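You operate a simulated robot arm through the tools that you are given. There is no shell and no other tool. Be economical: measure what you need, move in short steps, check, and stop when the job is done.

You are at the controls of a simulated two-armed robot. One attempt, no reset.

JOB
Take the rag from the top of the window table and lay it out flat on the top of the ledger table.

The check looks at the end state, three seconds after you hand in, the way a careful person would. Anything else that was tipped, shoved, dropped, spilled or broken makes it a failure.

ROBOT AND FRAMES
Two 7-joint arms with two-finger parallel grippers on one trunk, on a base that drives. Base frame: it is fixed to the floor where the robot stands at the start and does not move with it; the origin is under the middle of the robot, x ahead of it, y to its left, z up. Lengths are in mm, angles in degrees, forces in N, time in s.
The left shoulder is at the start at [70, 134, 1026], the right one opposite. Places, roughly: top of the ledger table [-1500, 500, 700]. Payload 1.57 kg a hand.
Tool frame (each hand has its own): the origin (TCP) lies between the finger pads and is the grasp point; the fingertips stand 30 mm ahead of it; z points along the fingers, y is the line along which they close. Largest opening 80 mm; finger width 17, thickness 12; the body of the gripper, 40 by 82 mm, starts 80 mm behind the TCP.
Orientation is that of the tool frame in the base frame, as [roll, pitch, yaw] about the fixed x, y, z axes, in that order (R = Rz(yaw) Ry(pitch) Rx(roll)). With the fingers straight down and closing along the base's y, the tool's x points along the base's -x, its y along +y and its z along -z.

CONTROLS
- The arms move only by the tool move_arm. It takes "left_commands", "right_commands" or both (then of equal length, played together; a hand with none holds still); each is a list of rows, each a list of 3 entries, a list of its own where there are three numbers: the shift along the tool's x, y, z in mm, then the turn, a rotation vector about the tool's x, y, z in degrees, then the opening in per cent of the stroke, from 0 (shut) to 100 (fully open). In form: [[[tx, ty, tz], [wx, wy, wz], claw], ...]. A call has 1 to 8 rows; each row is the pose to reach, as a shift and turn from the pose commanded when the call began, along the tool's axes at that moment. A row lasts 0.2 s, in which the tool goes at most 50 mm and 8.6 degrees; a call with a longer step from one row to the next is refused whole, and so is a gripper value outside its range. A pose out of reach is approached as far as the arm can. The call stops where the force on the tool passes 40 N (or 10 N more than at its start, if that is more) or the arm is blocked; 0.2 s more then pass. The fingers move at their own pace (about 153 mm/s each) and stop on an object; they squeeze with about 22 N. The grip force told is the motor's: it shows also when the fingers shut on nothing. Time passes only in rows, and 0.2 s behind the last, so rows that repeat a pose let the fingers close. It gives the time, the measured TCP pose, the force on the tool (base axes), the opening and the grip force at its end, in the units of the frame above (readings bear some noise), and new pictures: "views" is both (left out), scene, wrist or none (wrist: the cameras of the hands that moved).
- Cameras (640 x 400 px; columns grow to the right, rows downward): "scene" is now at [128.1, -8, 1233]; the picture's right is [-0.10, -0.99, 0.00], its down [-0.75, 0.08, -0.65] and it looks along [0.65, -0.07, -0.76] (base axes); focal length 267 px, centre (320, 200). "left" rides on the left gripper at [72, 7, -122] in its tool frame; the picture's right is [-0.09, 1.00, 0.00], its down [-0.84, -0.08, -0.54] and it looks along [-0.54, -0.05, 0.84] (tool axes); focal length 238 px, centre (320, 200). "right" rides on the right gripper at [72, -7, -122] in its tool frame; the picture's right is [0.09, 1.00, 0.00], its down [-0.84, 0.08, -0.54] and it looks along [-0.54, 0.05, 0.84] (tool axes); focal length 238 px, centre (320, 200). There is no depth. A picture from a camera that has moved, and an enlarged one, comes with that camera's place and axes in the base frame and with its lens.
- raise_lower(by): slides the trunk up (or, below 0, down) by that many mm; the arms and the scene camera ride with it, the base frame stays. It gives what a move gives, with no picture.
- steer(legs): drives the robot by 1 to 6 legs, each [ahead, left, turn to the left] in mm, mm and degrees, along the robot's own axes; the way and the turn of a leg run together, so that a leg with both is an arc; at most 1500 mm and 180 degrees a leg. The arms and the cameras ride along, it lands a little off, and it stops where it bumps. It gives what a move gives, and a new picture of the scene camera.
- turn_head(pan, tilt): turns the head with the scene camera to pan (to the left, within 86 degrees either way) and tilt (down, from -29 to 69), counted from straight ahead of the robot. It gives what a move gives, and a new picture of the scene camera.
- close_up(camera, box): a new picture of the part [left, top, right, bottom] of that camera's present view, enlarged. No time passes.
- hand_in(): hands the job in; it is judged then, once.

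Go step by step. Nothing tells you exact positions but the pictures and the camera data: compare them with the known pose of the tool, close in by small moves and look again before you grip or let go. The budget is 120 turns and 260 pictures, counting those below and the enlarged ones. Unless the task says otherwise, let go and move clear before handing in, and close with one line.

The tools are called after "Emit:" as name(argument=value, ...) on one line, values as JSON. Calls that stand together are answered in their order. move_arm: Moves the arms, as the interface text tells. Its arguments: {"type":"object","properties":{"left_commands":{"type":"array","items":{"type":"array"}},"right_commands":{"type":"array","items":{"type":"array"}},"views":{"type":"string","enum":["both","scene","wrist","none"]}},"required":[]} The other tools are called the same way: raise_lower (by) slides the trunk up or down; steer (legs) drives the base; turn_head (pan, tilt) turns the head that bears the scene camera; close_up (camera, box) takes an enlarged picture of a part of a camera's view; hand_in () hands the job in.

At the start:

```text
clock: 0.0
left_eef_pos: [478.0, 249.4, 956.3]
left_tool_rot: [-180.0, 0.0, 180.0]
left_force: [0.1, 0.3, -0.1]
left_opening: 79.9
left_grip_force: 0.0
right_eef_pos: [467.8, -223.6, 980.7]
right_tool_rot: [179.9, 0.0, 179.9]
right_force: [0.4, -0.4, -0.4]
right_opening: 80.0
right_grip_force: 0.1
trunk travel left (down, up): [-600.0, 340.0]
robot x, y, heading: [-3.8, 1.2, -0.1]
head pan, tilt: [-5.8, 49.1]
```

scene: 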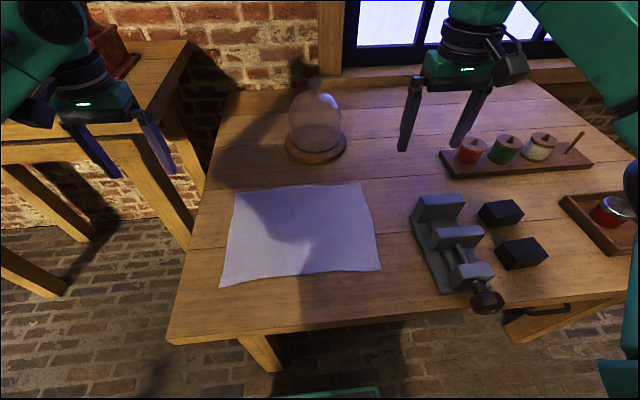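
right: 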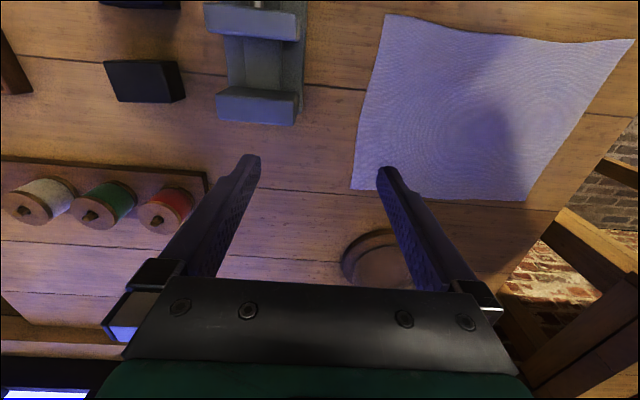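
left: 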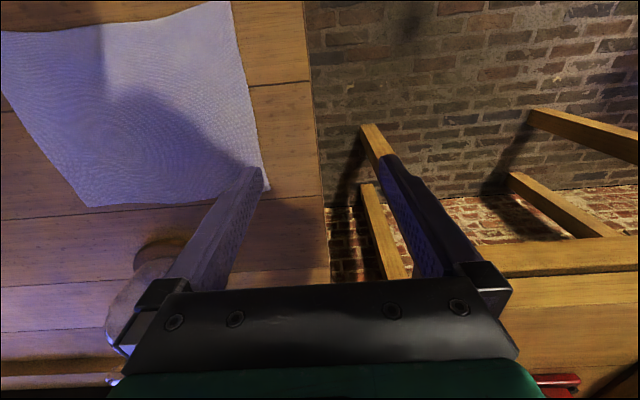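

The rag lies flat on the window table, with corners at about [643,167], [642,-179], [379,-168] and [375,174]. I plan to pinch both near corners, so I'll bring the hands down above them first.

Emit:
move_arm(left_commands=[[[18, -20, 38], [0, 0, 0], 70], [[36, -40, 76], [0, 0, 0], 50], [[54, -60, 114], [0, 0, 0], 50], [[72, -80, 152], [0, 0, 0], 50], [[90, -99, 190], [0, 0, 0], 50], [[90, -99, 190], [0, 0, 0], 50]], right_commands=[[[16, 15, 42], [0, 0, 0], 70], [[32, 30, 84], [0, 0, 0], 50], [[48, 45, 126], [0, 0, 0], 50], [[64, 60, 168], [0, 0, 0], 50], [[80, 76, 215], [0, 0, 0], 50], [[80, 76, 215], [0, 0, 0], 50]])

```text
refused: row 5 steps farther than a row can; nothing moved
```

The rag is unchanged, and the call was refused because one step was too long. I'll send the same move in smaller steps.

Emit:
move_arm(left_commands=[[[18, -20, 38], [0, 0, 0], 70], [[36, -40, 76], [0, 0, 0], 50], [[54, -60, 114], [0, 0, 0], 50], [[72, -80, 152], [0, 0, 0], 50], [[90, -99, 190], [0, 0, 0], 50], [[90, -99, 190], [0, 0, 0], 50]], right_commands=[[[16, 15, 42], [0, 0, 0], 70], [[32, 30, 84], [0, 0, 0], 50], [[48, 45, 126], [0, 0, 0], 50], [[64, 60, 168], [0, 0, 0], 50], [[80, 76, 210], [0, 0, 0], 50], [[80, 76, 215], [0, 0, 0], 50]])

```text
clock: 1.4
left_eef_pos: [387.5, 151.0, 771.0]
left_tool_rot: [-179.8, 0.9, -179.8]
left_force: [9.2, 3.7, 36.4]
left_opening: 37.2
left_grip_force: 0.1
right_eef_pos: [388.7, -146.7, 770.9]
right_tool_rot: [179.7, 0.8, 179.9]
right_force: [6.1, -2.4, 34.2]
right_opening: 37.1
right_grip_force: 0.0
trunk travel left (down, up): [-600.0, 340.0]
robot x, y, heading: [0.5, 3.5, -0.0]
head pan, tilt: [-5.8, 49.1]
camera scene: at [122.6, -8.0, 1235.1], right [-0.1, -0.99, 0.0], down [-0.75, 0.08, -0.66], along [0.65, -0.07, -0.75], focal length 267 px, centre (320, 200)
camera right: at [314.8, -153.5, 891.4], right [-0.09, 1.0, 0.0], down [0.83, 0.07, 0.55], along [0.55, 0.05, -0.83], focal length 238 px, centre (320, 200)
camera left: at [314.1, 157.2, 892.5], right [0.09, 1.0, 0.0], down [0.83, -0.07, 0.56], along [0.55, -0.05, -0.83], focal length 238 px, centre (320, 200)
```

scene: 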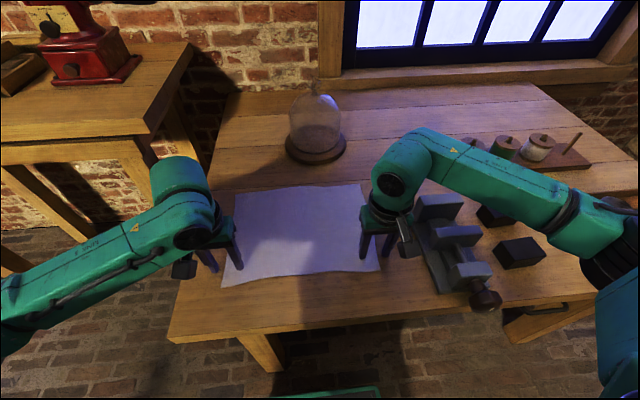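
right: 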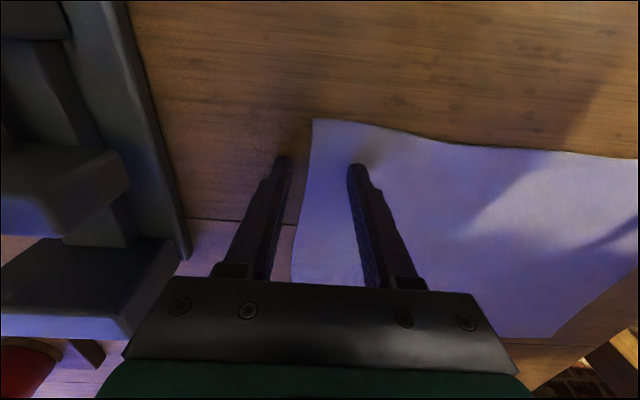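
left: 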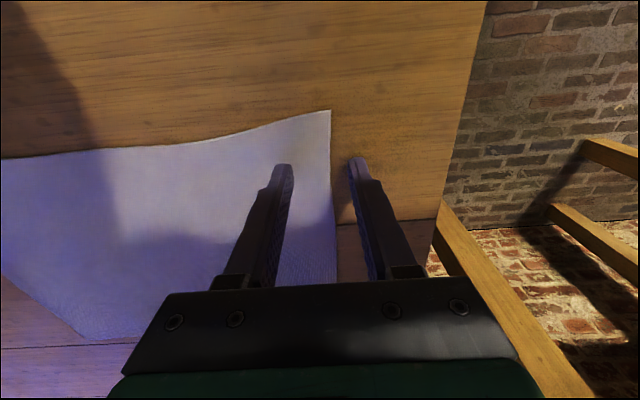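

The fingertips already press on the table, so its top is really at z of about 740. That puts the near corners at about [355,-153] and [350,160]. I'll lift slightly and shift so that all the fingers stand above cloth near those corners.

Emit:
move_arm(left_commands=[[[0, 0, -20], [0, 0, 0], 50], [[23, -15, -20], [0, 0, 0], 45], [[23, -15, -20], [0, 0, 0], 45]], right_commands=[[[0, 0, -20], [0, 0, 0], 50], [[20, 17, -20], [0, 0, 0], 45], [[20, 17, -20], [0, 0, 0], 45]])

```text
clock: 2.2
left_eef_pos: [365.8, 137.5, 785.6]
left_tool_rot: [-180.0, -0.2, -180.0]
left_force: [0.4, 0.5, 0.5]
left_opening: 36.3
left_grip_force: 0.1
right_eef_pos: [369.3, -130.7, 785.0]
right_tool_rot: [180.0, -0.1, 179.9]
right_force: [0.6, 0.4, -0.9]
right_opening: 36.0
right_grip_force: 0.2
trunk travel left (down, up): [-600.0, 340.0]
robot x, y, heading: [0.1, 3.9, -0.3]
head pan, tilt: [-5.8, 49.1]
camera scene: at [129.3, -8.2, 1232.7], right [-0.1, -0.99, 0.0], down [-0.75, 0.08, -0.65], along [0.65, -0.07, -0.76], focal length 267 px, centre (320, 200)
camera right: at [297.6, -138.3, 906.9], right [-0.09, 1.0, 0.0], down [0.84, 0.08, 0.54], along [0.54, 0.05, -0.84], focal length 238 px, centre (320, 200)
camera left: at [293.5, 143.7, 908.6], right [0.09, 1.0, 0.0], down [0.84, -0.08, 0.54], along [0.54, -0.05, -0.84], focal length 238 px, centre (320, 200)
```

scene: 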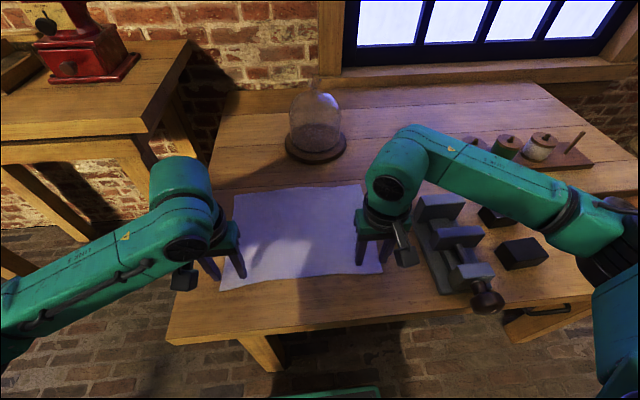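
right: 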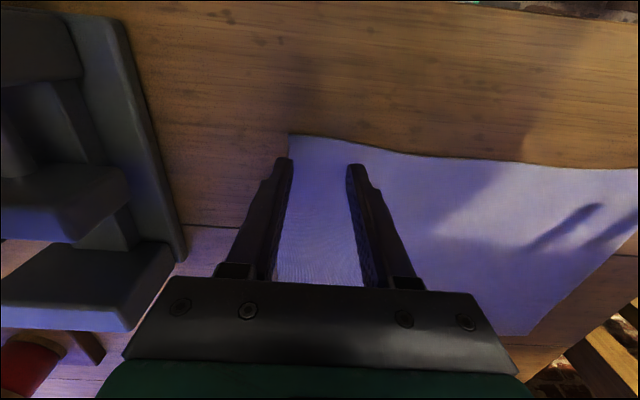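
left: 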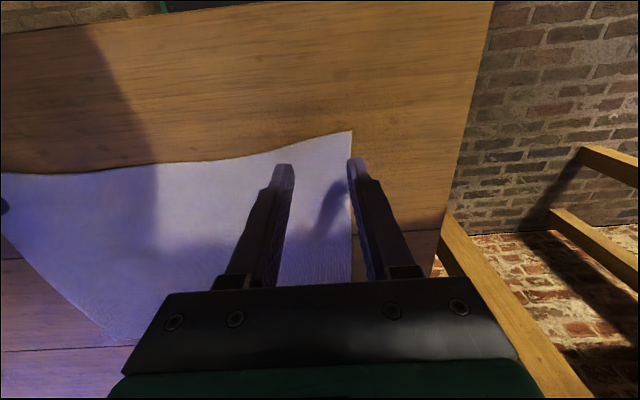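

The corners are confirmed at about [352,-155] and [346,161]. I'll move in a little, press lightly on the cloth and close the fingers to pinch it.

Emit:
move_arm(left_commands=[[[5, -11, 0], [0, 0, 0], 38], [[5, -11, 16], [0, 0, 0], 38], [[5, -11, 18], [0, 0, 0], 38], [[5, -11, 18], [0, 0, 0], 0], [[5, -11, 18], [0, 0, 0], 0], [[5, -11, 18], [0, 0, 0], 0]], right_commands=[[[5, 7, 0], [0, 0, 0], 38], [[5, 7, 16], [0, 0, 0], 38], [[5, 7, 18], [0, 0, 0], 38], [[5, 7, 18], [0, 0, 0], 0], [[5, 7, 18], [0, 0, 0], 0], [[5, 7, 18], [0, 0, 0], 0]])

```text
clock: 3.6
left_eef_pos: [359.1, 123.9, 770.8]
left_tool_rot: [-179.8, 0.6, 179.9]
left_force: [7.0, -12.5, 35.9]
left_opening: 2.6
left_grip_force: 22.2
right_eef_pos: [362.3, -123.4, 771.8]
right_tool_rot: [179.7, 0.4, -179.9]
right_force: [3.3, 10.4, 26.1]
right_opening: 2.1
right_grip_force: 22.5
trunk travel left (down, up): [-600.0, 340.0]
robot x, y, heading: [-2.4, 2.2, 0.1]
head pan, tilt: [-5.8, 49.1]
camera scene: at [123.1, -8.8, 1234.1], right [-0.1, -0.99, 0.0], down [-0.75, 0.08, -0.66], along [0.65, -0.07, -0.75], focal length 267 px, centre (320, 200)
camera right: at [288.8, -130.4, 892.2], right [-0.09, 1.0, 0.0], down [0.83, 0.08, 0.55], along [0.55, 0.05, -0.84], focal length 238 px, centre (320, 200)
camera left: at [284.7, 130.5, 893.3], right [0.09, 1.0, 0.0], down [0.83, -0.08, 0.55], along [0.55, -0.05, -0.83], focal length 238 px, centre (320, 200)
```

scene: 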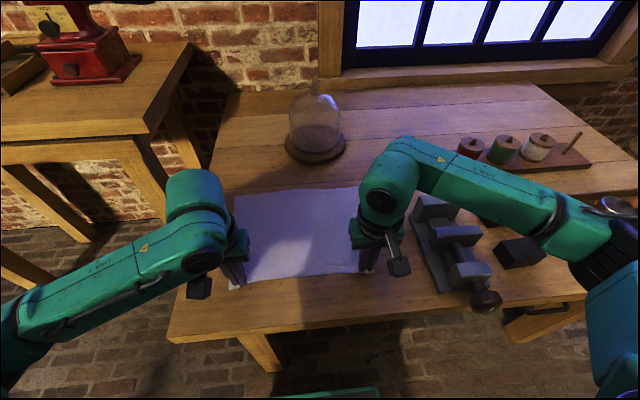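
right: 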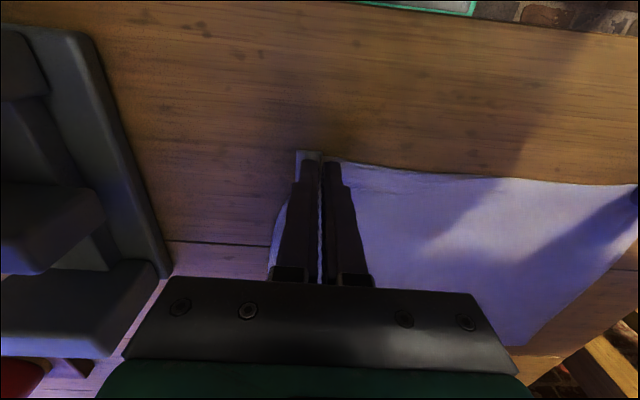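
left: 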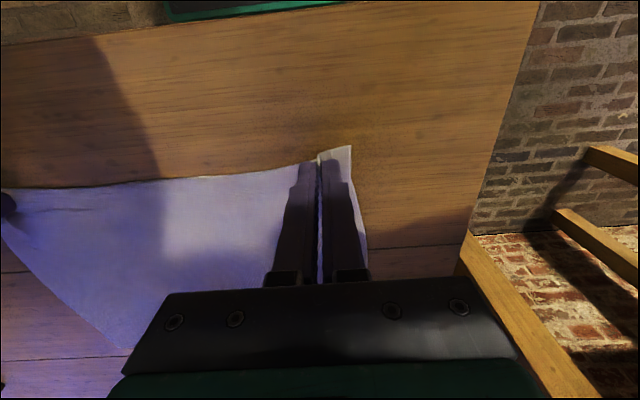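

Both hands now pinch cloth, with the fingers stopped at about 2.5 mm. I'll lift straight up.

Emit:
move_arm(left_commands=[[[5, -11, -10], [0, 0, 0], 0], [[5, -11, -40], [0, 0, 0], 0], [[5, -11, -75], [0, 0, 0], 0], [[5, -11, -110], [0, 0, 0], 0], [[5, -11, -145], [0, 0, 0], 0], [[5, -11, -180], [0, 0, 0], 0], [[5, -11, -180], [0, 0, 0], 0]], right_commands=[[[5, 7, -10], [0, 0, 0], 0], [[5, 7, -40], [0, 0, 0], 0], [[5, 7, -75], [0, 0, 0], 0], [[5, 7, -110], [0, 0, 0], 0], [[5, 7, -145], [0, 0, 0], 0], [[5, 7, -180], [0, 0, 0], 0], [[5, 7, -180], [0, 0, 0], 0]])

```text
clock: 5.2
left_eef_pos: [355.9, 113.3, 949.2]
left_tool_rot: [180.0, -0.2, -180.0]
left_force: [0.8, -0.2, -0.6]
left_opening: 2.2
left_grip_force: 22.0
right_eef_pos: [359.2, -117.1, 948.1]
right_tool_rot: [179.9, 0.0, 180.0]
right_force: [0.5, 0.7, 0.7]
right_opening: 2.1
right_grip_force: 22.0
trunk travel left (down, up): [-600.0, 340.0]
robot x, y, heading: [-0.4, -2.3, 0.1]
head pan, tilt: [-5.8, 49.1]
camera scene: at [128.7, -8.0, 1233.0], right [-0.1, -0.99, 0.0], down [-0.75, 0.08, -0.65], along [0.65, -0.07, -0.76], focal length 267 px, centre (320, 200)
camera right: at [287.2, -124.3, 1069.5], right [-0.09, 1.0, 0.0], down [0.84, 0.08, 0.54], along [0.54, 0.05, -0.84], focal length 238 px, centre (320, 200)
camera left: at [283.9, 120.3, 1072.3], right [0.09, 1.0, 0.0], down [0.84, -0.08, 0.54], along [0.54, -0.05, -0.84], focal length 238 px, centre (320, 200)
```

scene: 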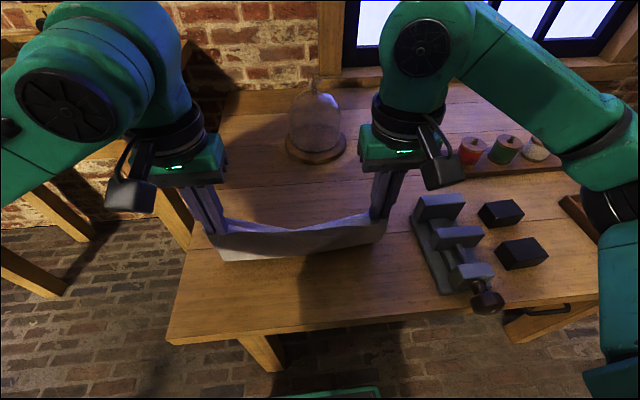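
right: 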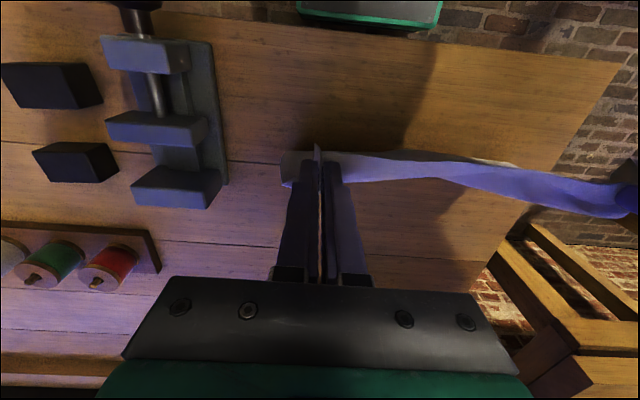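
left: 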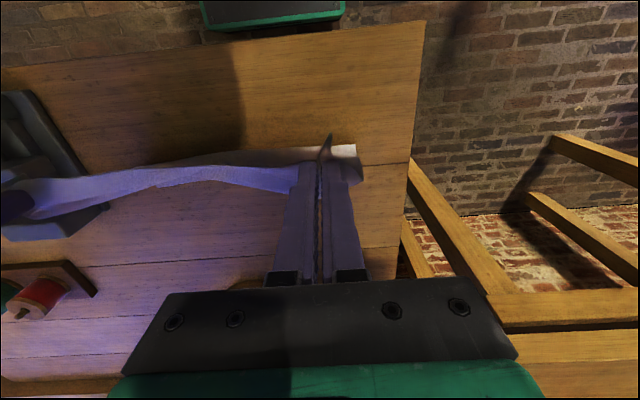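

The rag hangs from both hands, but I accidentally brought the hands slightly together. I'll spread them back out, raise the trunk and look around to the left and right.

Emit:
move_arm(left_commands=[[[0, 6, 0], [0, 0, 0], 0], [[0, 12, 0], [0, 0, 0], 0], [[0, 12, 0], [0, 0, 0], 0]], right_commands=[[[0, -4, 0], [0, 0, 0], 0], [[0, -8, 0], [0, 0, 0], 0], [[0, -8, 0], [0, 0, 0], 0]], views="none")

Emit:
raise_lower(by=130)

Emit:
turn_head(pan=85, tilt=25)

Emit:
turn_head(pan=-85, tilt=25)

```text
clock: 6.0
left_eef_pos: [354.8, 125.8, 949.0]
left_tool_rot: [-179.9, 0.0, 179.9]
left_force: [-0.4, -15.4, 0.8]
left_opening: 2.2
left_grip_force: 22.0
right_eef_pos: [357.6, -124.8, 947.0]
right_tool_rot: [179.9, -0.1, -179.9]
right_force: [-0.1, 14.4, -0.3]
right_opening: 2.2
right_grip_force: 21.4
trunk travel left (down, up): [-600.0, 340.0]
robot x, y, heading: [-1.7, -0.4, 0.2]
head pan, tilt: [-5.8, 49.1]
```

```text
clock: 7.6
left_eef_pos: [354.8, 125.3, 1076.5]
left_tool_rot: [-179.9, -0.1, 180.0]
left_force: [0.8, -17.4, -0.7]
left_opening: 2.6
left_grip_force: 21.6
right_eef_pos: [358.8, -124.8, 1077.7]
right_tool_rot: [179.9, 0.0, 179.9]
right_force: [-0.6, 16.9, -0.4]
right_opening: 2.1
right_grip_force: 22.0
trunk travel left (down, up): [-730.0, 210.0]
robot x, y, heading: [-0.2, 0.7, 0.3]
head pan, tilt: [-5.8, 49.1]
```

```text
clock: 9.2
left_eef_pos: [354.6, 125.2, 1078.3]
left_tool_rot: [-179.9, 0.0, 179.9]
left_force: [1.1, -15.9, 0.4]
left_opening: 2.3
left_grip_force: 22.0
right_eef_pos: [357.4, -125.2, 1078.3]
right_tool_rot: [-179.9, 0.0, -180.0]
right_force: [0.3, 17.2, -0.6]
right_opening: 2.2
right_grip_force: 21.9
trunk travel left (down, up): [-730.0, 210.0]
robot x, y, heading: [4.0, -3.6, -0.0]
head pan, tilt: [85.0, 25.0]
camera scene: at [58.9, 91.6, 1399.3], right [1.0, -0.09, 0.0], down [-0.04, -0.42, -0.91], along [0.08, 0.9, -0.42], focal length 267 px, centre (320, 200)
```

scene: 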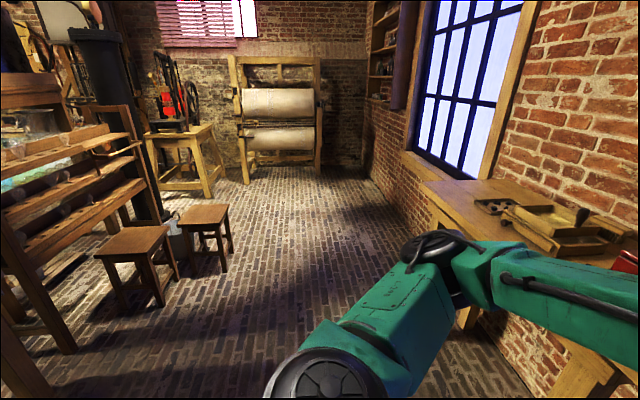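

```text
clock: 11.8
left_eef_pos: [355.5, 126.0, 1077.2]
left_tool_rot: [-179.8, 0.0, 180.0]
left_force: [0.6, -16.0, -0.4]
left_opening: 2.2
left_grip_force: 22.1
right_eef_pos: [357.7, -126.7, 1077.9]
right_tool_rot: [-179.8, 0.0, 180.0]
right_force: [-0.4, 17.4, 0.2]
right_opening: 2.6
right_grip_force: 21.8
trunk travel left (down, up): [-730.0, 210.0]
robot x, y, heading: [-1.5, 1.3, -0.1]
head pan, tilt: [-85.0, 25.0]
camera scene: at [58.8, -92.0, 1399.3], right [-1.0, -0.09, 0.0], down [-0.04, 0.42, -0.91], along [0.08, -0.9, -0.42], focal length 267 px, centre (320, 200)
```

scene: 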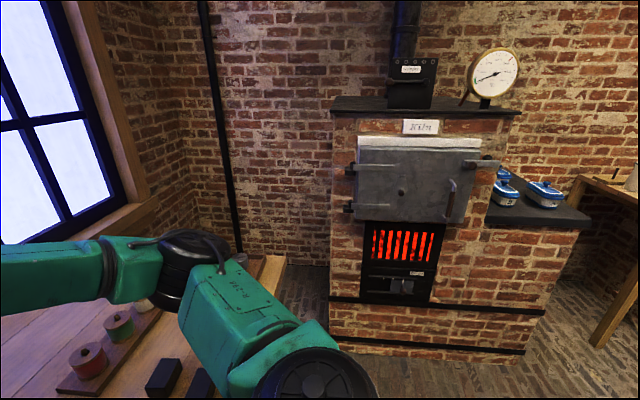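

Both hands feel about 16 N of stretch, so I'll ease them together a little. Then I'll raise the trunk a bit more and turn left in place, away from the vise, to see what is behind.

Emit:
move_arm(left_commands=[[[0, -3, 0], [0, 0, 0], 0], [[0, -3, 0], [0, 0, 0], 0]], right_commands=[[[0, 3, 0], [0, 0, 0], 0], [[0, 3, 0], [0, 0, 0], 0]], views="none")

Emit:
raise_lower(by=80)

Emit:
turn_head(pan=80, tilt=25)

Emit:
steer(legs=[[0, 0, 60]])

```text
clock: 12.4
left_eef_pos: [355.7, 123.0, 1077.3]
left_tool_rot: [-180.0, 0.0, -179.9]
left_force: [0.2, -8.5, -0.2]
left_opening: 2.1
left_grip_force: 22.0
right_eef_pos: [358.8, -121.9, 1078.5]
right_tool_rot: [180.0, 0.0, -180.0]
right_force: [-0.6, 9.0, -0.3]
right_opening: 1.9
right_grip_force: 21.8
trunk travel left (down, up): [-730.0, 210.0]
robot x, y, heading: [-2.1, -1.8, 0.1]
head pan, tilt: [-85.0, 25.0]
```

```text
clock: 13.6
left_eef_pos: [355.1, 122.8, 1157.5]
left_tool_rot: [-179.9, 0.0, 179.9]
left_force: [-0.5, -7.3, -0.9]
left_opening: 2.2
left_grip_force: 21.7
right_eef_pos: [359.5, -123.3, 1157.4]
right_tool_rot: [180.0, 0.1, -180.0]
right_force: [-0.5, 7.4, -0.5]
right_opening: 2.1
right_grip_force: 21.9
trunk travel left (down, up): [-810.0, 130.0]
robot x, y, heading: [0.7, 2.6, 0.1]
head pan, tilt: [-85.0, 25.0]
```

```text
clock: 16.1
left_eef_pos: [356.2, 123.6, 1157.2]
left_tool_rot: [179.9, 0.0, -180.0]
left_force: [0.3, -7.7, -0.4]
left_opening: 2.4
left_grip_force: 22.7
right_eef_pos: [356.6, -122.9, 1157.2]
right_tool_rot: [180.0, 0.0, -180.0]
right_force: [-0.2, 8.0, 0.2]
right_opening: 2.1
right_grip_force: 21.7
trunk travel left (down, up): [-810.0, 130.0]
robot x, y, heading: [4.4, 1.0, 0.0]
head pan, tilt: [80.0, 25.0]
camera scene: at [66.8, 90.5, 1479.3], right [0.98, -0.17, 0.0], down [-0.07, -0.42, -0.91], along [0.16, 0.89, -0.42], focal length 267 px, centre (320, 200)
```

scene: 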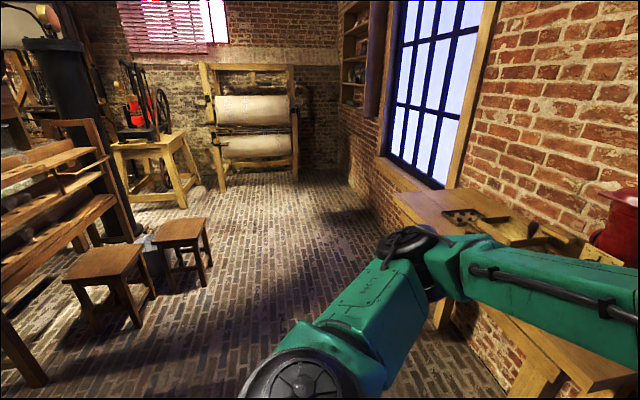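

```text
clock: 19.1
left_eef_pos: [78.2, 367.5, 1157.6]
left_tool_rot: [180.0, 0.1, -121.1]
left_force: [6.4, -3.4, 0.5]
left_opening: 2.4
left_grip_force: 21.8
right_eef_pos: [288.7, 243.4, 1157.9]
right_tool_rot: [180.0, -0.1, -120.9]
right_force: [-6.7, 4.0, 0.9]
right_opening: 2.2
right_grip_force: 22.2
trunk travel left (down, up): [-810.0, 130.0]
robot x, y, heading: [1.4, -0.5, 59.2]
head pan, tilt: [80.0, 25.0]
camera scene: at [-42.8, 103.2, 1479.4], right [0.66, 0.75, 0.0], down [0.32, -0.28, -0.91], along [-0.68, 0.59, -0.42], focal length 267 px, centre (320, 200)
```

scene: 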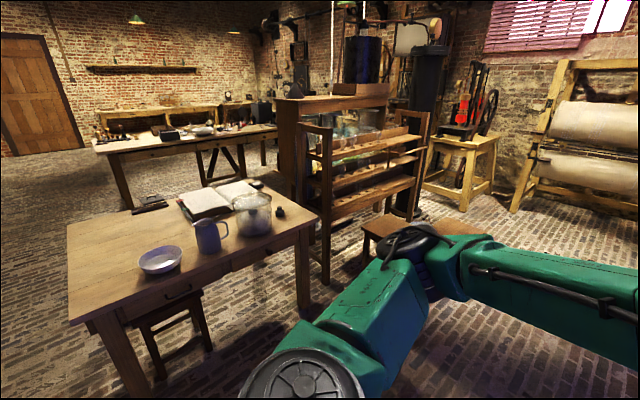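

The ledger table is behind the robot. It holds a bowl, mug, glass jar, open ledger, pen tray and inkwell, and its -y end (left in the picture) looks free. I'll turn further and look at the floor on that side.

Emit:
steer(legs=[[0, 0, 75]])

```text
clock: 22.8
left_eef_pos: [-340.4, 158.8, 1156.7]
left_tool_rot: [-180.0, -0.1, -44.1]
left_force: [5.5, 5.4, -0.3]
left_opening: 2.4
left_grip_force: 22.2
right_eef_pos: [-171.3, 337.8, 1158.4]
right_tool_rot: [-180.0, 0.0, -44.2]
right_force: [-4.4, -5.9, 0.1]
right_opening: 2.4
right_grip_force: 22.2
trunk travel left (down, up): [-810.0, 130.0]
robot x, y, heading: [1.2, 1.3, 135.7]
head pan, tilt: [80.0, 25.0]
camera scene: at [-110.0, -19.1, 1479.4], right [-0.59, 0.81, 0.0], down [0.34, 0.25, -0.91], along [-0.73, -0.53, -0.42], focal length 267 px, centre (320, 200)
```

scene: 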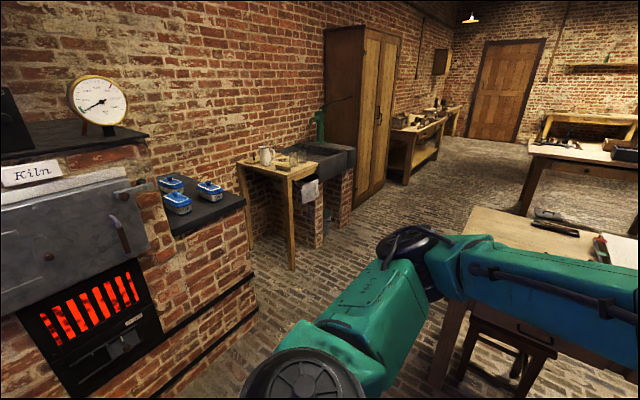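

The floor at the -y end of the ledger table is clear, with the sink and small table only beyond y of about -1250. I'll face -x and drive diagonally toward that end.

Emit:
turn_head(pan=-40, tilt=35)

Emit:
steer(legs=[[0, 0, 44], [800, 520, 0]])

```text
clock: 24.8
left_eef_pos: [-341.1, 158.1, 1157.7]
left_tool_rot: [-180.0, 0.0, -44.1]
left_force: [5.1, 5.7, 0.8]
left_opening: 2.2
left_grip_force: 21.7
right_eef_pos: [-171.8, 337.4, 1158.2]
right_tool_rot: [-180.0, 0.0, -44.0]
right_force: [-5.2, -6.4, 0.3]
right_opening: 2.3
right_grip_force: 22.1
trunk travel left (down, up): [-810.0, 130.0]
robot x, y, heading: [-3.0, 2.5, 135.7]
head pan, tilt: [-40.0, 35.0]
camera scene: at [-44.7, 122.3, 1463.6], right [0.99, 0.1, 0.0], down [0.06, -0.57, -0.82], along [-0.08, 0.81, -0.57], focal length 267 px, centre (320, 200)
```

scene: 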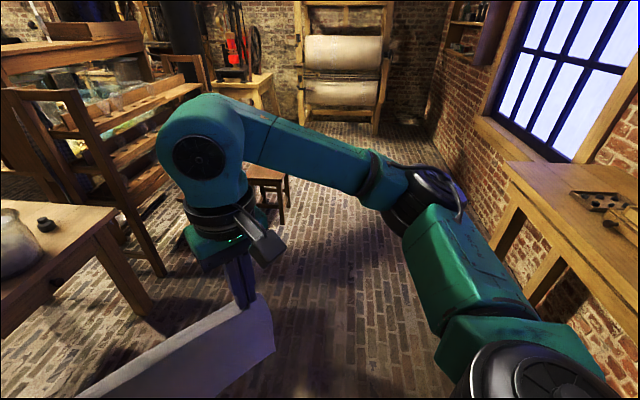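

```text
clock: 31.7
left_eef_pos: [-1150.9, -611.7, 1157.6]
left_tool_rot: [-179.9, 0.0, -2.3]
left_force: [0.0, 7.1, 0.1]
left_opening: 2.3
left_grip_force: 22.3
right_eef_pos: [-1144.3, -365.3, 1159.3]
right_tool_rot: [179.9, 0.0, -2.3]
right_force: [-0.2, -6.7, -0.7]
right_opening: 2.2
right_grip_force: 22.2
trunk travel left (down, up): [-810.0, 130.0]
robot x, y, heading: [-789.4, -498.9, 177.7]
head pan, tilt: [-40.0, 35.0]
camera scene: at [-906.2, -441.4, 1463.6], right [0.67, 0.74, 0.0], down [0.42, -0.39, -0.82], along [-0.61, 0.55, -0.57], focal length 267 px, centre (320, 200)
```

scene: 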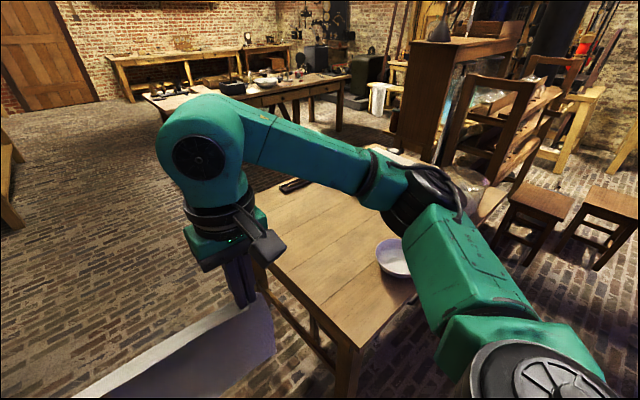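

The table end is right of the robot with clear space beside it. I'll drive on to about (-1600,-650) and turn to face +y.

Emit:
steer(legs=[[800, 180, 0], [0, 0, -88]])

Emit:
turn_head(pan=0, tilt=30)

```text
clock: 39.7
left_eef_pos: [-1665.1, -301.0, 1158.0]
left_tool_rot: [-180.0, 0.0, -91.0]
left_force: [7.7, -1.0, 0.2]
left_opening: 2.2
left_grip_force: 22.0
right_eef_pos: [-1419.4, -302.6, 1158.6]
right_tool_rot: [-180.0, 0.1, -91.0]
right_force: [-6.5, 1.5, -0.1]
right_opening: 2.3
right_grip_force: 22.0
trunk travel left (down, up): [-810.0, 130.0]
robot x, y, heading: [-1551.7, -657.5, 89.0]
head pan, tilt: [-40.0, 35.0]
camera scene: at [-1489.5, -541.8, 1463.6], right [0.76, -0.66, 0.0], down [-0.38, -0.43, -0.82], along [0.54, 0.62, -0.57], focal length 267 px, centre (320, 200)
```

scene: 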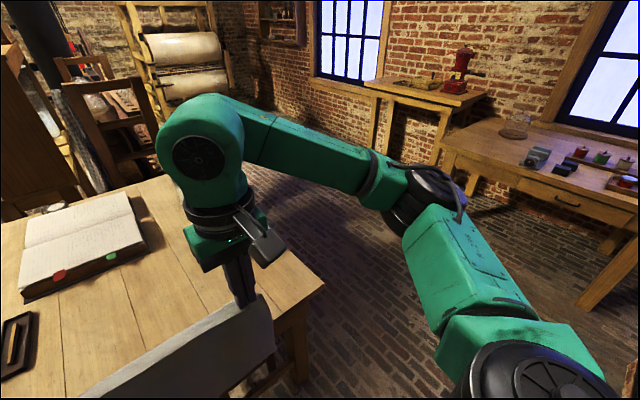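

```text
clock: 40.7
left_eef_pos: [-1665.8, -301.6, 1158.1]
left_tool_rot: [-179.9, 0.1, -91.0]
left_force: [7.5, 0.5, 0.5]
left_opening: 2.3
left_grip_force: 21.6
right_eef_pos: [-1418.9, -301.9, 1157.6]
right_tool_rot: [179.9, 0.0, -90.8]
right_force: [-7.1, -0.8, -0.4]
right_opening: 2.2
right_grip_force: 22.1
trunk travel left (down, up): [-810.0, 130.0]
robot x, y, heading: [-1550.6, -657.3, 88.9]
head pan, tilt: [0.0, 30.0]
camera scene: at [-1545.4, -517.9, 1471.4], right [1.0, -0.02, 0.0], down [-0.01, -0.5, -0.87], along [0.02, 0.87, -0.5], focal length 267 px, centre (320, 200)
```

scene: 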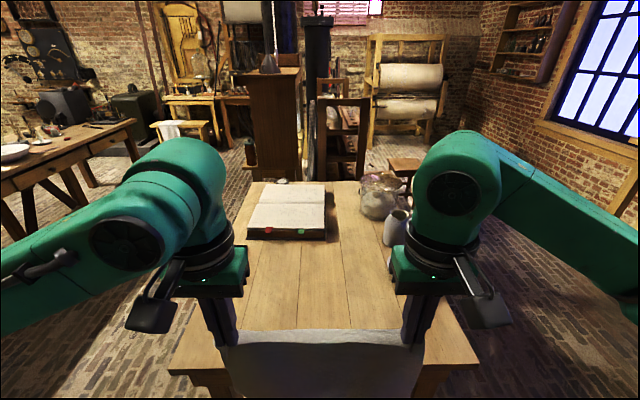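

The table end edge is at y of about -115, spanning x from -1930 to -1110. The book starts at y of about 430, the bowl sits at about (-1260,197) and the pen tray near x=-1880. I'll lay the rag around x=-1600 with y from about -30 to 210, so I'm driving closer now.

Emit:
steer(legs=[[250, 55, 1]])

Emit:
turn_head(pan=0, tilt=45)

```text
clock: 42.6
left_eef_pos: [-1723.5, -52.8, 1158.6]
left_tool_rot: [-180.0, 0.1, -90.1]
left_force: [6.7, 0.3, 0.5]
left_opening: 2.2
left_grip_force: 21.9
right_eef_pos: [-1477.6, -50.0, 1159.4]
right_tool_rot: [180.0, 0.1, -89.9]
right_force: [-7.2, -0.8, 0.0]
right_opening: 2.1
right_grip_force: 21.8
trunk travel left (down, up): [-810.0, 130.0]
robot x, y, heading: [-1598.7, -404.0, 89.8]
head pan, tilt: [0.0, 30.0]
camera scene: at [-1599.3, -268.3, 1471.6], right [1.0, 0.0, 0.0], down [0.0, -0.5, -0.87], along [0.0, 0.87, -0.5], focal length 267 px, centre (320, 200)
```

scene: 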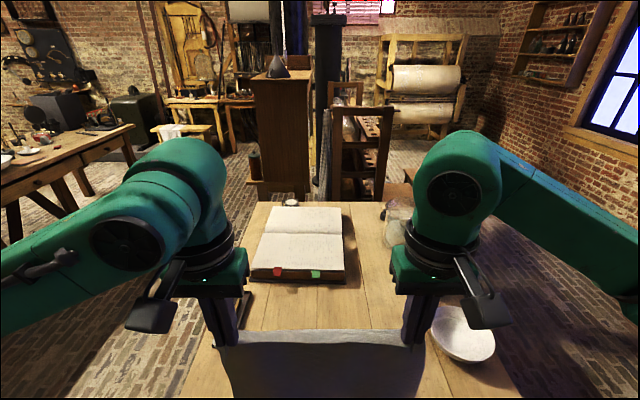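

```text
clock: 43.4
left_eef_pos: [-1724.8, -50.6, 1156.9]
left_tool_rot: [-179.8, 0.0, -90.1]
left_force: [6.3, 0.8, -0.7]
left_opening: 2.3
left_grip_force: 21.8
right_eef_pos: [-1477.4, -47.4, 1158.3]
right_tool_rot: [179.8, 0.0, -89.9]
right_force: [-6.0, 0.0, 1.0]
right_opening: 2.3
right_grip_force: 22.2
trunk travel left (down, up): [-810.0, 130.0]
robot x, y, heading: [-1599.4, -407.6, 90.2]
head pan, tilt: [0.0, 45.0]
camera scene: at [-1600.0, -274.4, 1448.7], right [1.0, 0.0, 0.0], down [0.0, -0.71, -0.71], along [0.0, 0.71, -0.71], focal length 267 px, centre (320, 200)
```

scene: 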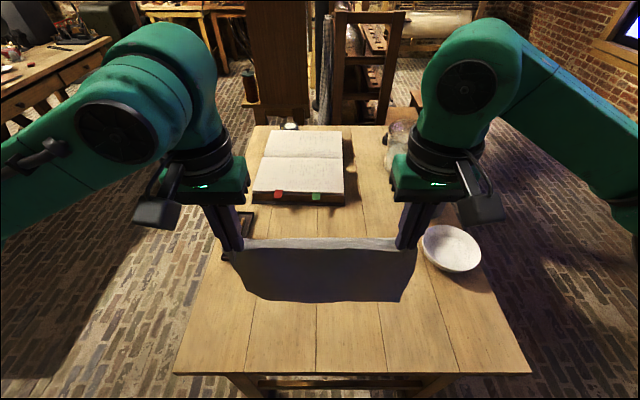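

The landing area is clear: the bowl's rim starts at x of about -1282 and the tray is beyond x of about -1850. I'll move the hands forward over the far edge of the landing area while still high.

Emit:
move_arm(left_commands=[[[-30, 0, 0], [0, 0, 0], 0], [[-65, 0, 0], [0, 0, 0], 0], [[-100, 0, 0], [0, 0, 0], 0], [[-135, 0, 0], [0, 0, 0], 0], [[-170, 0, 0], [0, 0, 0], 0], [[-205, 0, 0], [0, 0, 0], 0], [[-235, 0, 0], [0, 0, 0], 0], [[-235, 0, 0], [0, 0, 0], 0]], right_commands=[[[-30, 0, 0], [0, 0, 0], 0], [[-65, 0, 0], [0, 0, 0], 0], [[-100, 0, 0], [0, 0, 0], 0], [[-135, 0, 0], [0, 0, 0], 0], [[-170, 0, 0], [0, 0, 0], 0], [[-205, 0, 0], [0, 0, 0], 0], [[-235, 0, 0], [0, 0, 0], 0], [[-235, 0, 0], [0, 0, 0], 0]], views="none")

Emit:
raise_lower(by=-130)

Emit:
turn_head(pan=0, tilt=40)

```text
clock: 45.2
left_eef_pos: [-1721.9, 181.8, 1157.8]
left_tool_rot: [-179.9, 0.1, -90.2]
left_force: [5.4, -0.5, 0.1]
left_opening: 2.5
left_grip_force: 22.3
right_eef_pos: [-1476.7, 177.1, 1155.2]
right_tool_rot: [179.9, 0.2, -89.9]
right_force: [-5.6, -0.2, -0.4]
right_opening: 2.3
right_grip_force: 22.1
right hand out of reach, approached as far as the arm can: row 7, 8
trunk travel left (down, up): [-810.0, 130.0]
robot x, y, heading: [-1598.5, -406.8, 90.1]
head pan, tilt: [0.0, 45.0]
```

```text
clock: 46.7
left_eef_pos: [-1723.9, 182.8, 1027.3]
left_tool_rot: [-179.9, 0.1, -90.1]
left_force: [6.6, -1.1, -0.3]
left_opening: 2.5
left_grip_force: 21.8
right_eef_pos: [-1476.8, 177.7, 1025.8]
right_tool_rot: [179.8, 0.0, -90.1]
right_force: [-6.4, -0.1, 0.3]
right_opening: 2.3
right_grip_force: 22.3
trunk travel left (down, up): [-680.0, 260.0]
robot x, y, heading: [-1601.7, -402.9, 89.8]
head pan, tilt: [0.0, 45.0]
```

```text
clock: 47.4
left_eef_pos: [-1722.6, 182.5, 1027.4]
left_tool_rot: [-179.9, 0.0, -90.0]
left_force: [5.9, -0.4, -0.3]
left_opening: 2.4
left_grip_force: 22.1
right_eef_pos: [-1478.0, 179.4, 1026.4]
right_tool_rot: [179.9, 0.2, -89.9]
right_force: [-6.5, 0.2, -0.3]
right_opening: 2.1
right_grip_force: 22.1
trunk travel left (down, up): [-680.0, 260.0]
robot x, y, heading: [-1603.7, -406.3, 90.3]
head pan, tilt: [0.0, 40.0]
camera scene: at [-1599.8, -271.6, 1326.0], right [1.0, 0.0, 0.0], down [0.0, -0.64, -0.77], along [0.0, 0.77, -0.64], focal length 267 px, centre (320, 200)
```

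scene: 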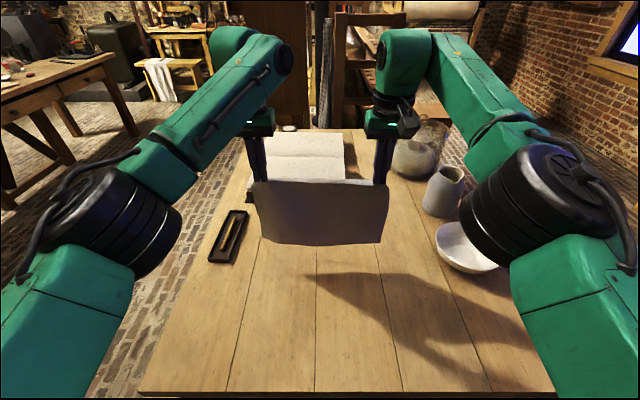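

The rag hangs above the landing spot. I'll zoom in to judge where its lower edge is.

Emit:
close_up(camera="scene", box=[220, 100, 460, 290])

Emit:
close_up(camera="right", box=[0, 0, 640, 400])

```text
2.11 times, centred on (340, 195) of scene
camera zoom: at [-1599.8, -271.6, 1326.0], right [1.0, 0.0, 0.0], down [0.0, -0.64, -0.77], along [0.0, 0.77, -0.64], focal length 562 px, centre (278, 210)
```

zoom: 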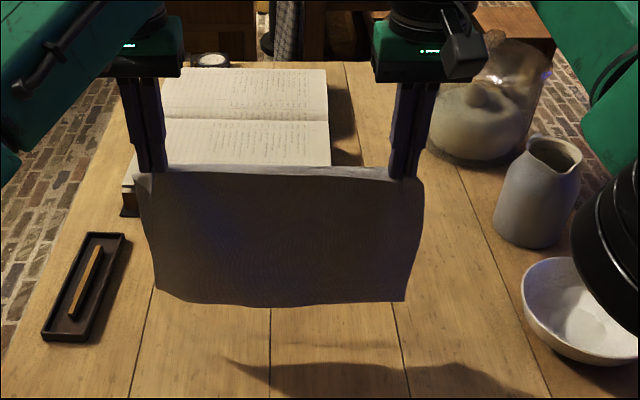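

```text
1.00 times, centred on (320, 200) of right
camera zoom: at [-1470.5, 106.4, 1146.5], right [-1.0, -0.09, 0.0], down [-0.08, 0.84, 0.54], along [-0.05, 0.54, -0.84], focal length 238 px, centre (320, 200)
```

zoom: 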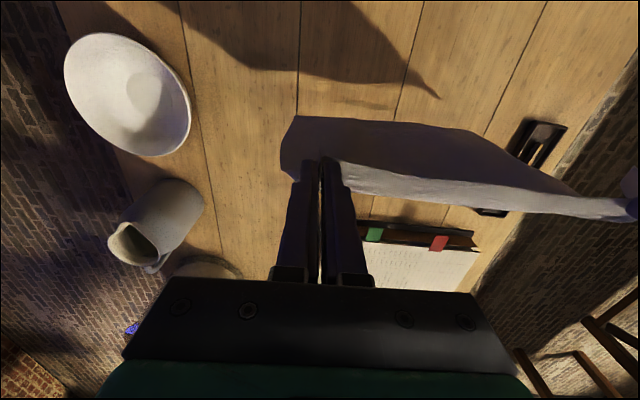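

The lower edge hangs at about z=794, y=194. I'll lower the hands until it nearly touches, then check.

Emit:
move_arm(left_commands=[[[0, 0, 15], [0, 0, 0], 0], [[0, 0, 30], [0, 0, 0], 0], [[0, 0, 45], [0, 0, 0], 0], [[0, 0, 60], [0, 0, 0], 0], [[0, 0, 60], [0, 0, 0], 0]], right_commands=[[[0, 0, 15], [0, 0, 0], 0], [[0, 0, 30], [0, 0, 0], 0], [[0, 0, 45], [0, 0, 0], 0], [[0, 0, 60], [0, 0, 0], 0], [[0, 0, 60], [0, 0, 0], 0]])

```text
clock: 48.6
left_eef_pos: [-1724.8, 183.2, 968.9]
left_tool_rot: [-179.9, 0.1, -90.1]
left_force: [7.1, 0.6, 0.3]
left_opening: 2.2
left_grip_force: 21.7
right_eef_pos: [-1477.7, 178.8, 965.0]
right_tool_rot: [179.9, 0.1, -90.1]
right_force: [-6.8, 0.5, 0.3]
right_opening: 2.2
right_grip_force: 22.2
trunk travel left (down, up): [-680.0, 260.0]
robot x, y, heading: [-1598.9, -405.4, 89.9]
head pan, tilt: [0.0, 40.0]
camera scene: at [-1599.8, -271.9, 1326.1], right [1.0, 0.0, 0.0], down [0.0, -0.64, -0.77], along [0.0, 0.77, -0.64], focal length 267 px, centre (320, 200)
camera right: at [-1469.8, 106.9, 1086.9], right [-1.0, -0.09, 0.0], down [-0.08, 0.84, 0.54], along [-0.05, 0.54, -0.84], focal length 238 px, centre (320, 200)
camera left: at [-1730.2, 110.2, 1091.6], right [-1.0, 0.09, 0.0], down [0.08, 0.84, 0.54], along [0.05, 0.54, -0.84], focal length 238 px, centre (320, 200)
```

scene: 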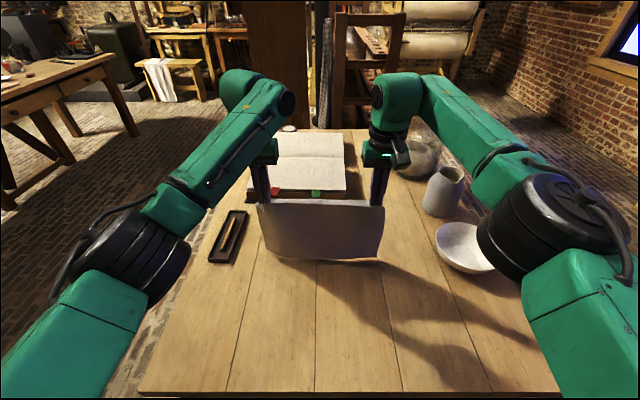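
right: 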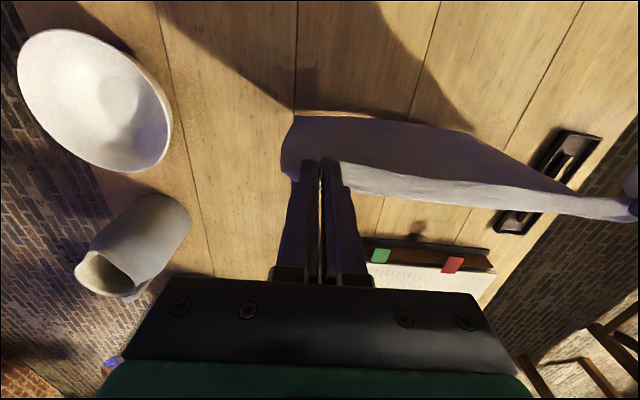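
left: 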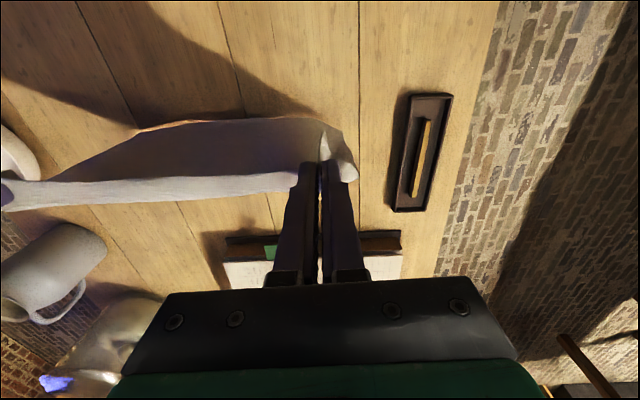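

The lower edge is just about at the table. I'll now lower and draw back together at 45 degrees, so that the rag lays itself out from the far edge.

Emit:
move_arm(left_commands=[[[12, 0, 17], [0, 0, 0], 0], [[26, 0, 33], [0, 0, 0], 0], [[42, 0, 48], [0, 0, 0], 0], [[58, 0, 63], [0, 0, 0], 0], [[74, 0, 78], [0, 0, 0], 0], [[90, 0, 93], [0, 0, 0], 0], [[106, 0, 108], [0, 0, 0], 0], [[106, 0, 108], [0, 0, 0], 0]], right_commands=[[[12, 0, 17], [0, 0, 0], 0], [[26, 0, 33], [0, 0, 0], 0], [[42, 0, 48], [0, 0, 0], 0], [[58, 0, 63], [0, 0, 0], 0], [[74, 0, 78], [0, 0, 0], 0], [[90, 0, 93], [0, 0, 0], 0], [[106, 0, 106], [0, 0, 0], 0], [[106, 0, 106], [0, 0, 0], 0]])

```text
clock: 50.4
left_eef_pos: [-1720.7, 78.1, 859.1]
left_tool_rot: [-180.0, -0.1, -90.1]
left_force: [5.2, -0.9, -0.1]
left_opening: 2.2
left_grip_force: 21.9
right_eef_pos: [-1476.0, 71.1, 860.0]
right_tool_rot: [180.0, 0.2, -90.0]
right_force: [-6.7, 0.4, 0.3]
right_opening: 2.2
right_grip_force: 21.4
trunk travel left (down, up): [-680.0, 260.0]
robot x, y, heading: [-1596.5, -404.6, 89.9]
head pan, tilt: [0.0, 40.0]
camera scene: at [-1599.9, -271.2, 1326.0], right [1.0, 0.0, 0.0], down [0.0, -0.64, -0.77], along [0.0, 0.77, -0.64], focal length 267 px, centre (320, 200)
camera right: at [-1468.6, -1.1, 980.9], right [-1.0, -0.09, 0.0], down [-0.08, 0.84, 0.54], along [-0.05, 0.54, -0.84], focal length 238 px, centre (320, 200)
camera left: at [-1727.8, 5.8, 982.1], right [-1.0, 0.09, 0.0], down [0.08, 0.84, 0.54], along [0.05, 0.54, -0.84], focal length 238 px, centre (320, 200)
```

scene: 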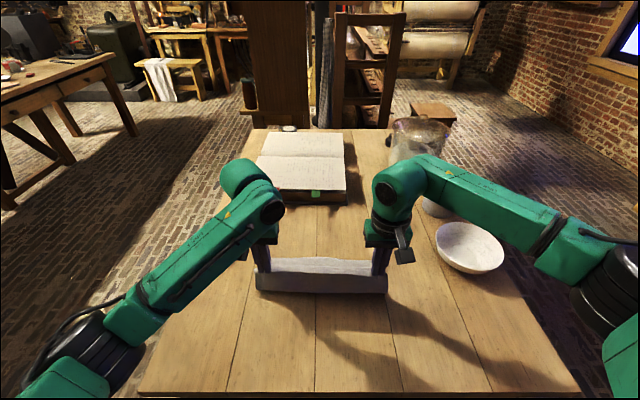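
right: 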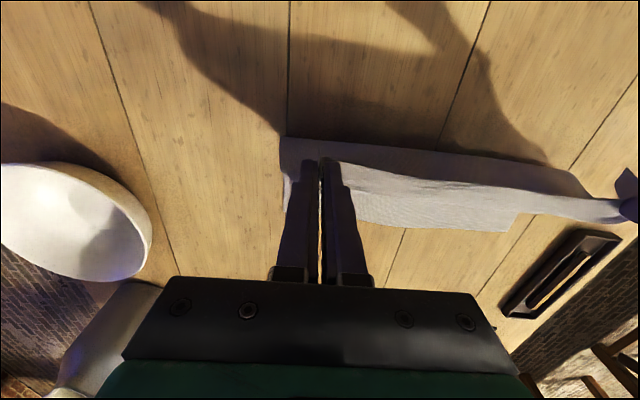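
left: 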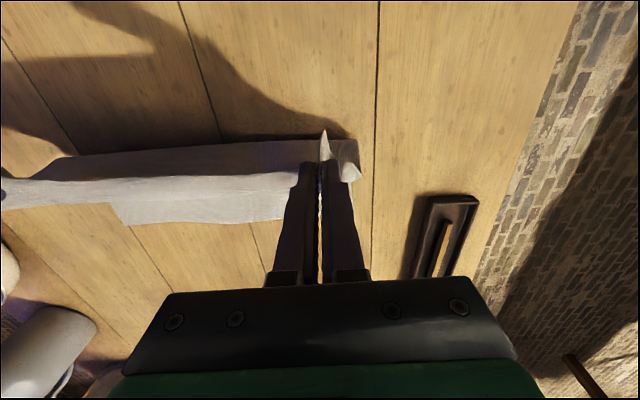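

The far edge lies on the table at y of about 197 and the rag is unrolling properly. I'll continue the same way.

Emit:
move_arm(left_commands=[[[16, 0, 14], [0, 0, 0], 0], [[32, 0, 28], [0, 0, 0], 0], [[48, 0, 42], [0, 0, 0], 0], [[64, 0, 56], [0, 0, 0], 0], [[78, 0, 68], [0, 0, 0], 0], [[90, 0, 78], [0, 0, 0], 0], [[90, 0, 78], [0, 0, 0], 0]], right_commands=[[[16, 0, 14], [0, 0, 0], 0], [[32, 0, 28], [0, 0, 0], 0], [[48, 0, 42], [0, 0, 0], 0], [[62, 0, 56], [0, 0, 0], 0], [[74, 0, 68], [0, 0, 0], 0], [[85, 0, 78], [0, 0, 0], 0], [[85, 0, 78], [0, 0, 0], 0]])

```text
clock: 52.0
left_eef_pos: [-1724.5, -12.6, 781.4]
left_tool_rot: [-179.8, 0.0, -90.2]
left_force: [10.1, 1.0, 0.5]
left_opening: 2.3
left_grip_force: 21.9
right_eef_pos: [-1475.6, -11.8, 779.5]
right_tool_rot: [179.9, 0.0, -90.1]
right_force: [-10.3, -0.5, 0.5]
right_opening: 2.2
right_grip_force: 21.6
trunk travel left (down, up): [-680.0, 260.0]
robot x, y, heading: [-1596.5, -409.6, 90.0]
head pan, tilt: [0.0, 40.0]
camera scene: at [-1599.8, -271.2, 1326.0], right [1.0, 0.0, 0.0], down [0.0, -0.64, -0.77], along [0.0, 0.77, -0.64], focal length 267 px, centre (320, 200)
camera right: at [-1468.5, -84.4, 901.7], right [-1.0, -0.09, 0.0], down [-0.08, 0.84, 0.54], along [-0.05, 0.54, -0.84], focal length 238 px, centre (320, 200)
camera left: at [-1731.1, -84.6, 905.2], right [-1.0, 0.09, 0.0], down [0.08, 0.84, 0.54], along [0.05, 0.54, -0.84], focal length 238 px, centre (320, 200)
```

scene: 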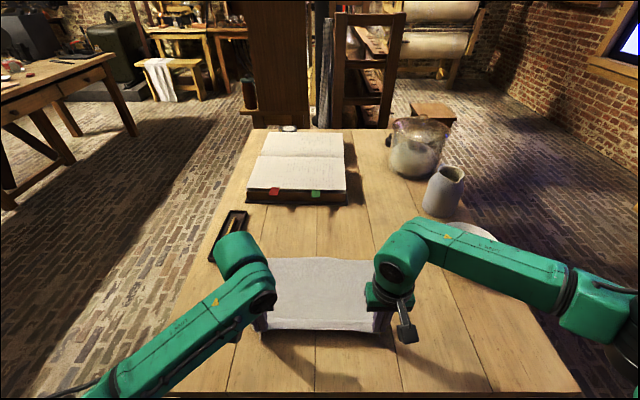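
right: 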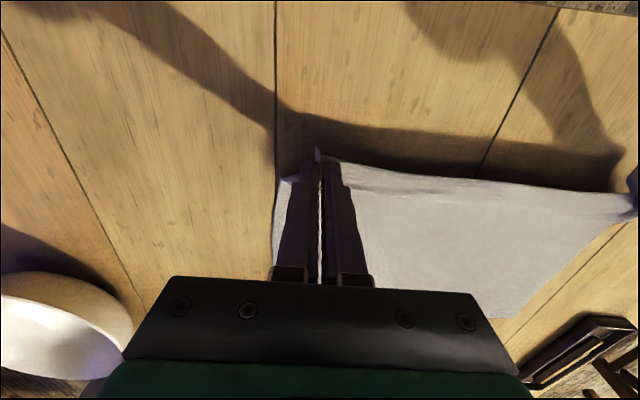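
left: 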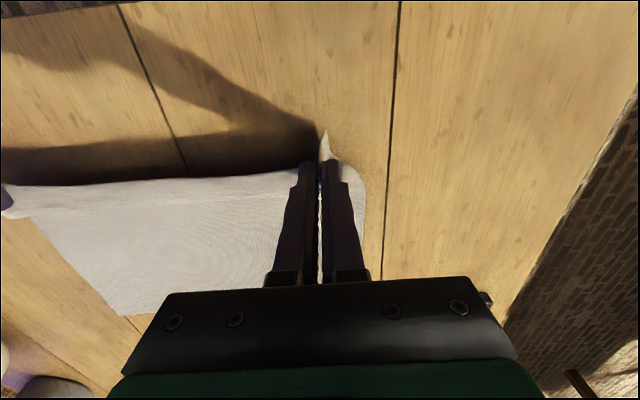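

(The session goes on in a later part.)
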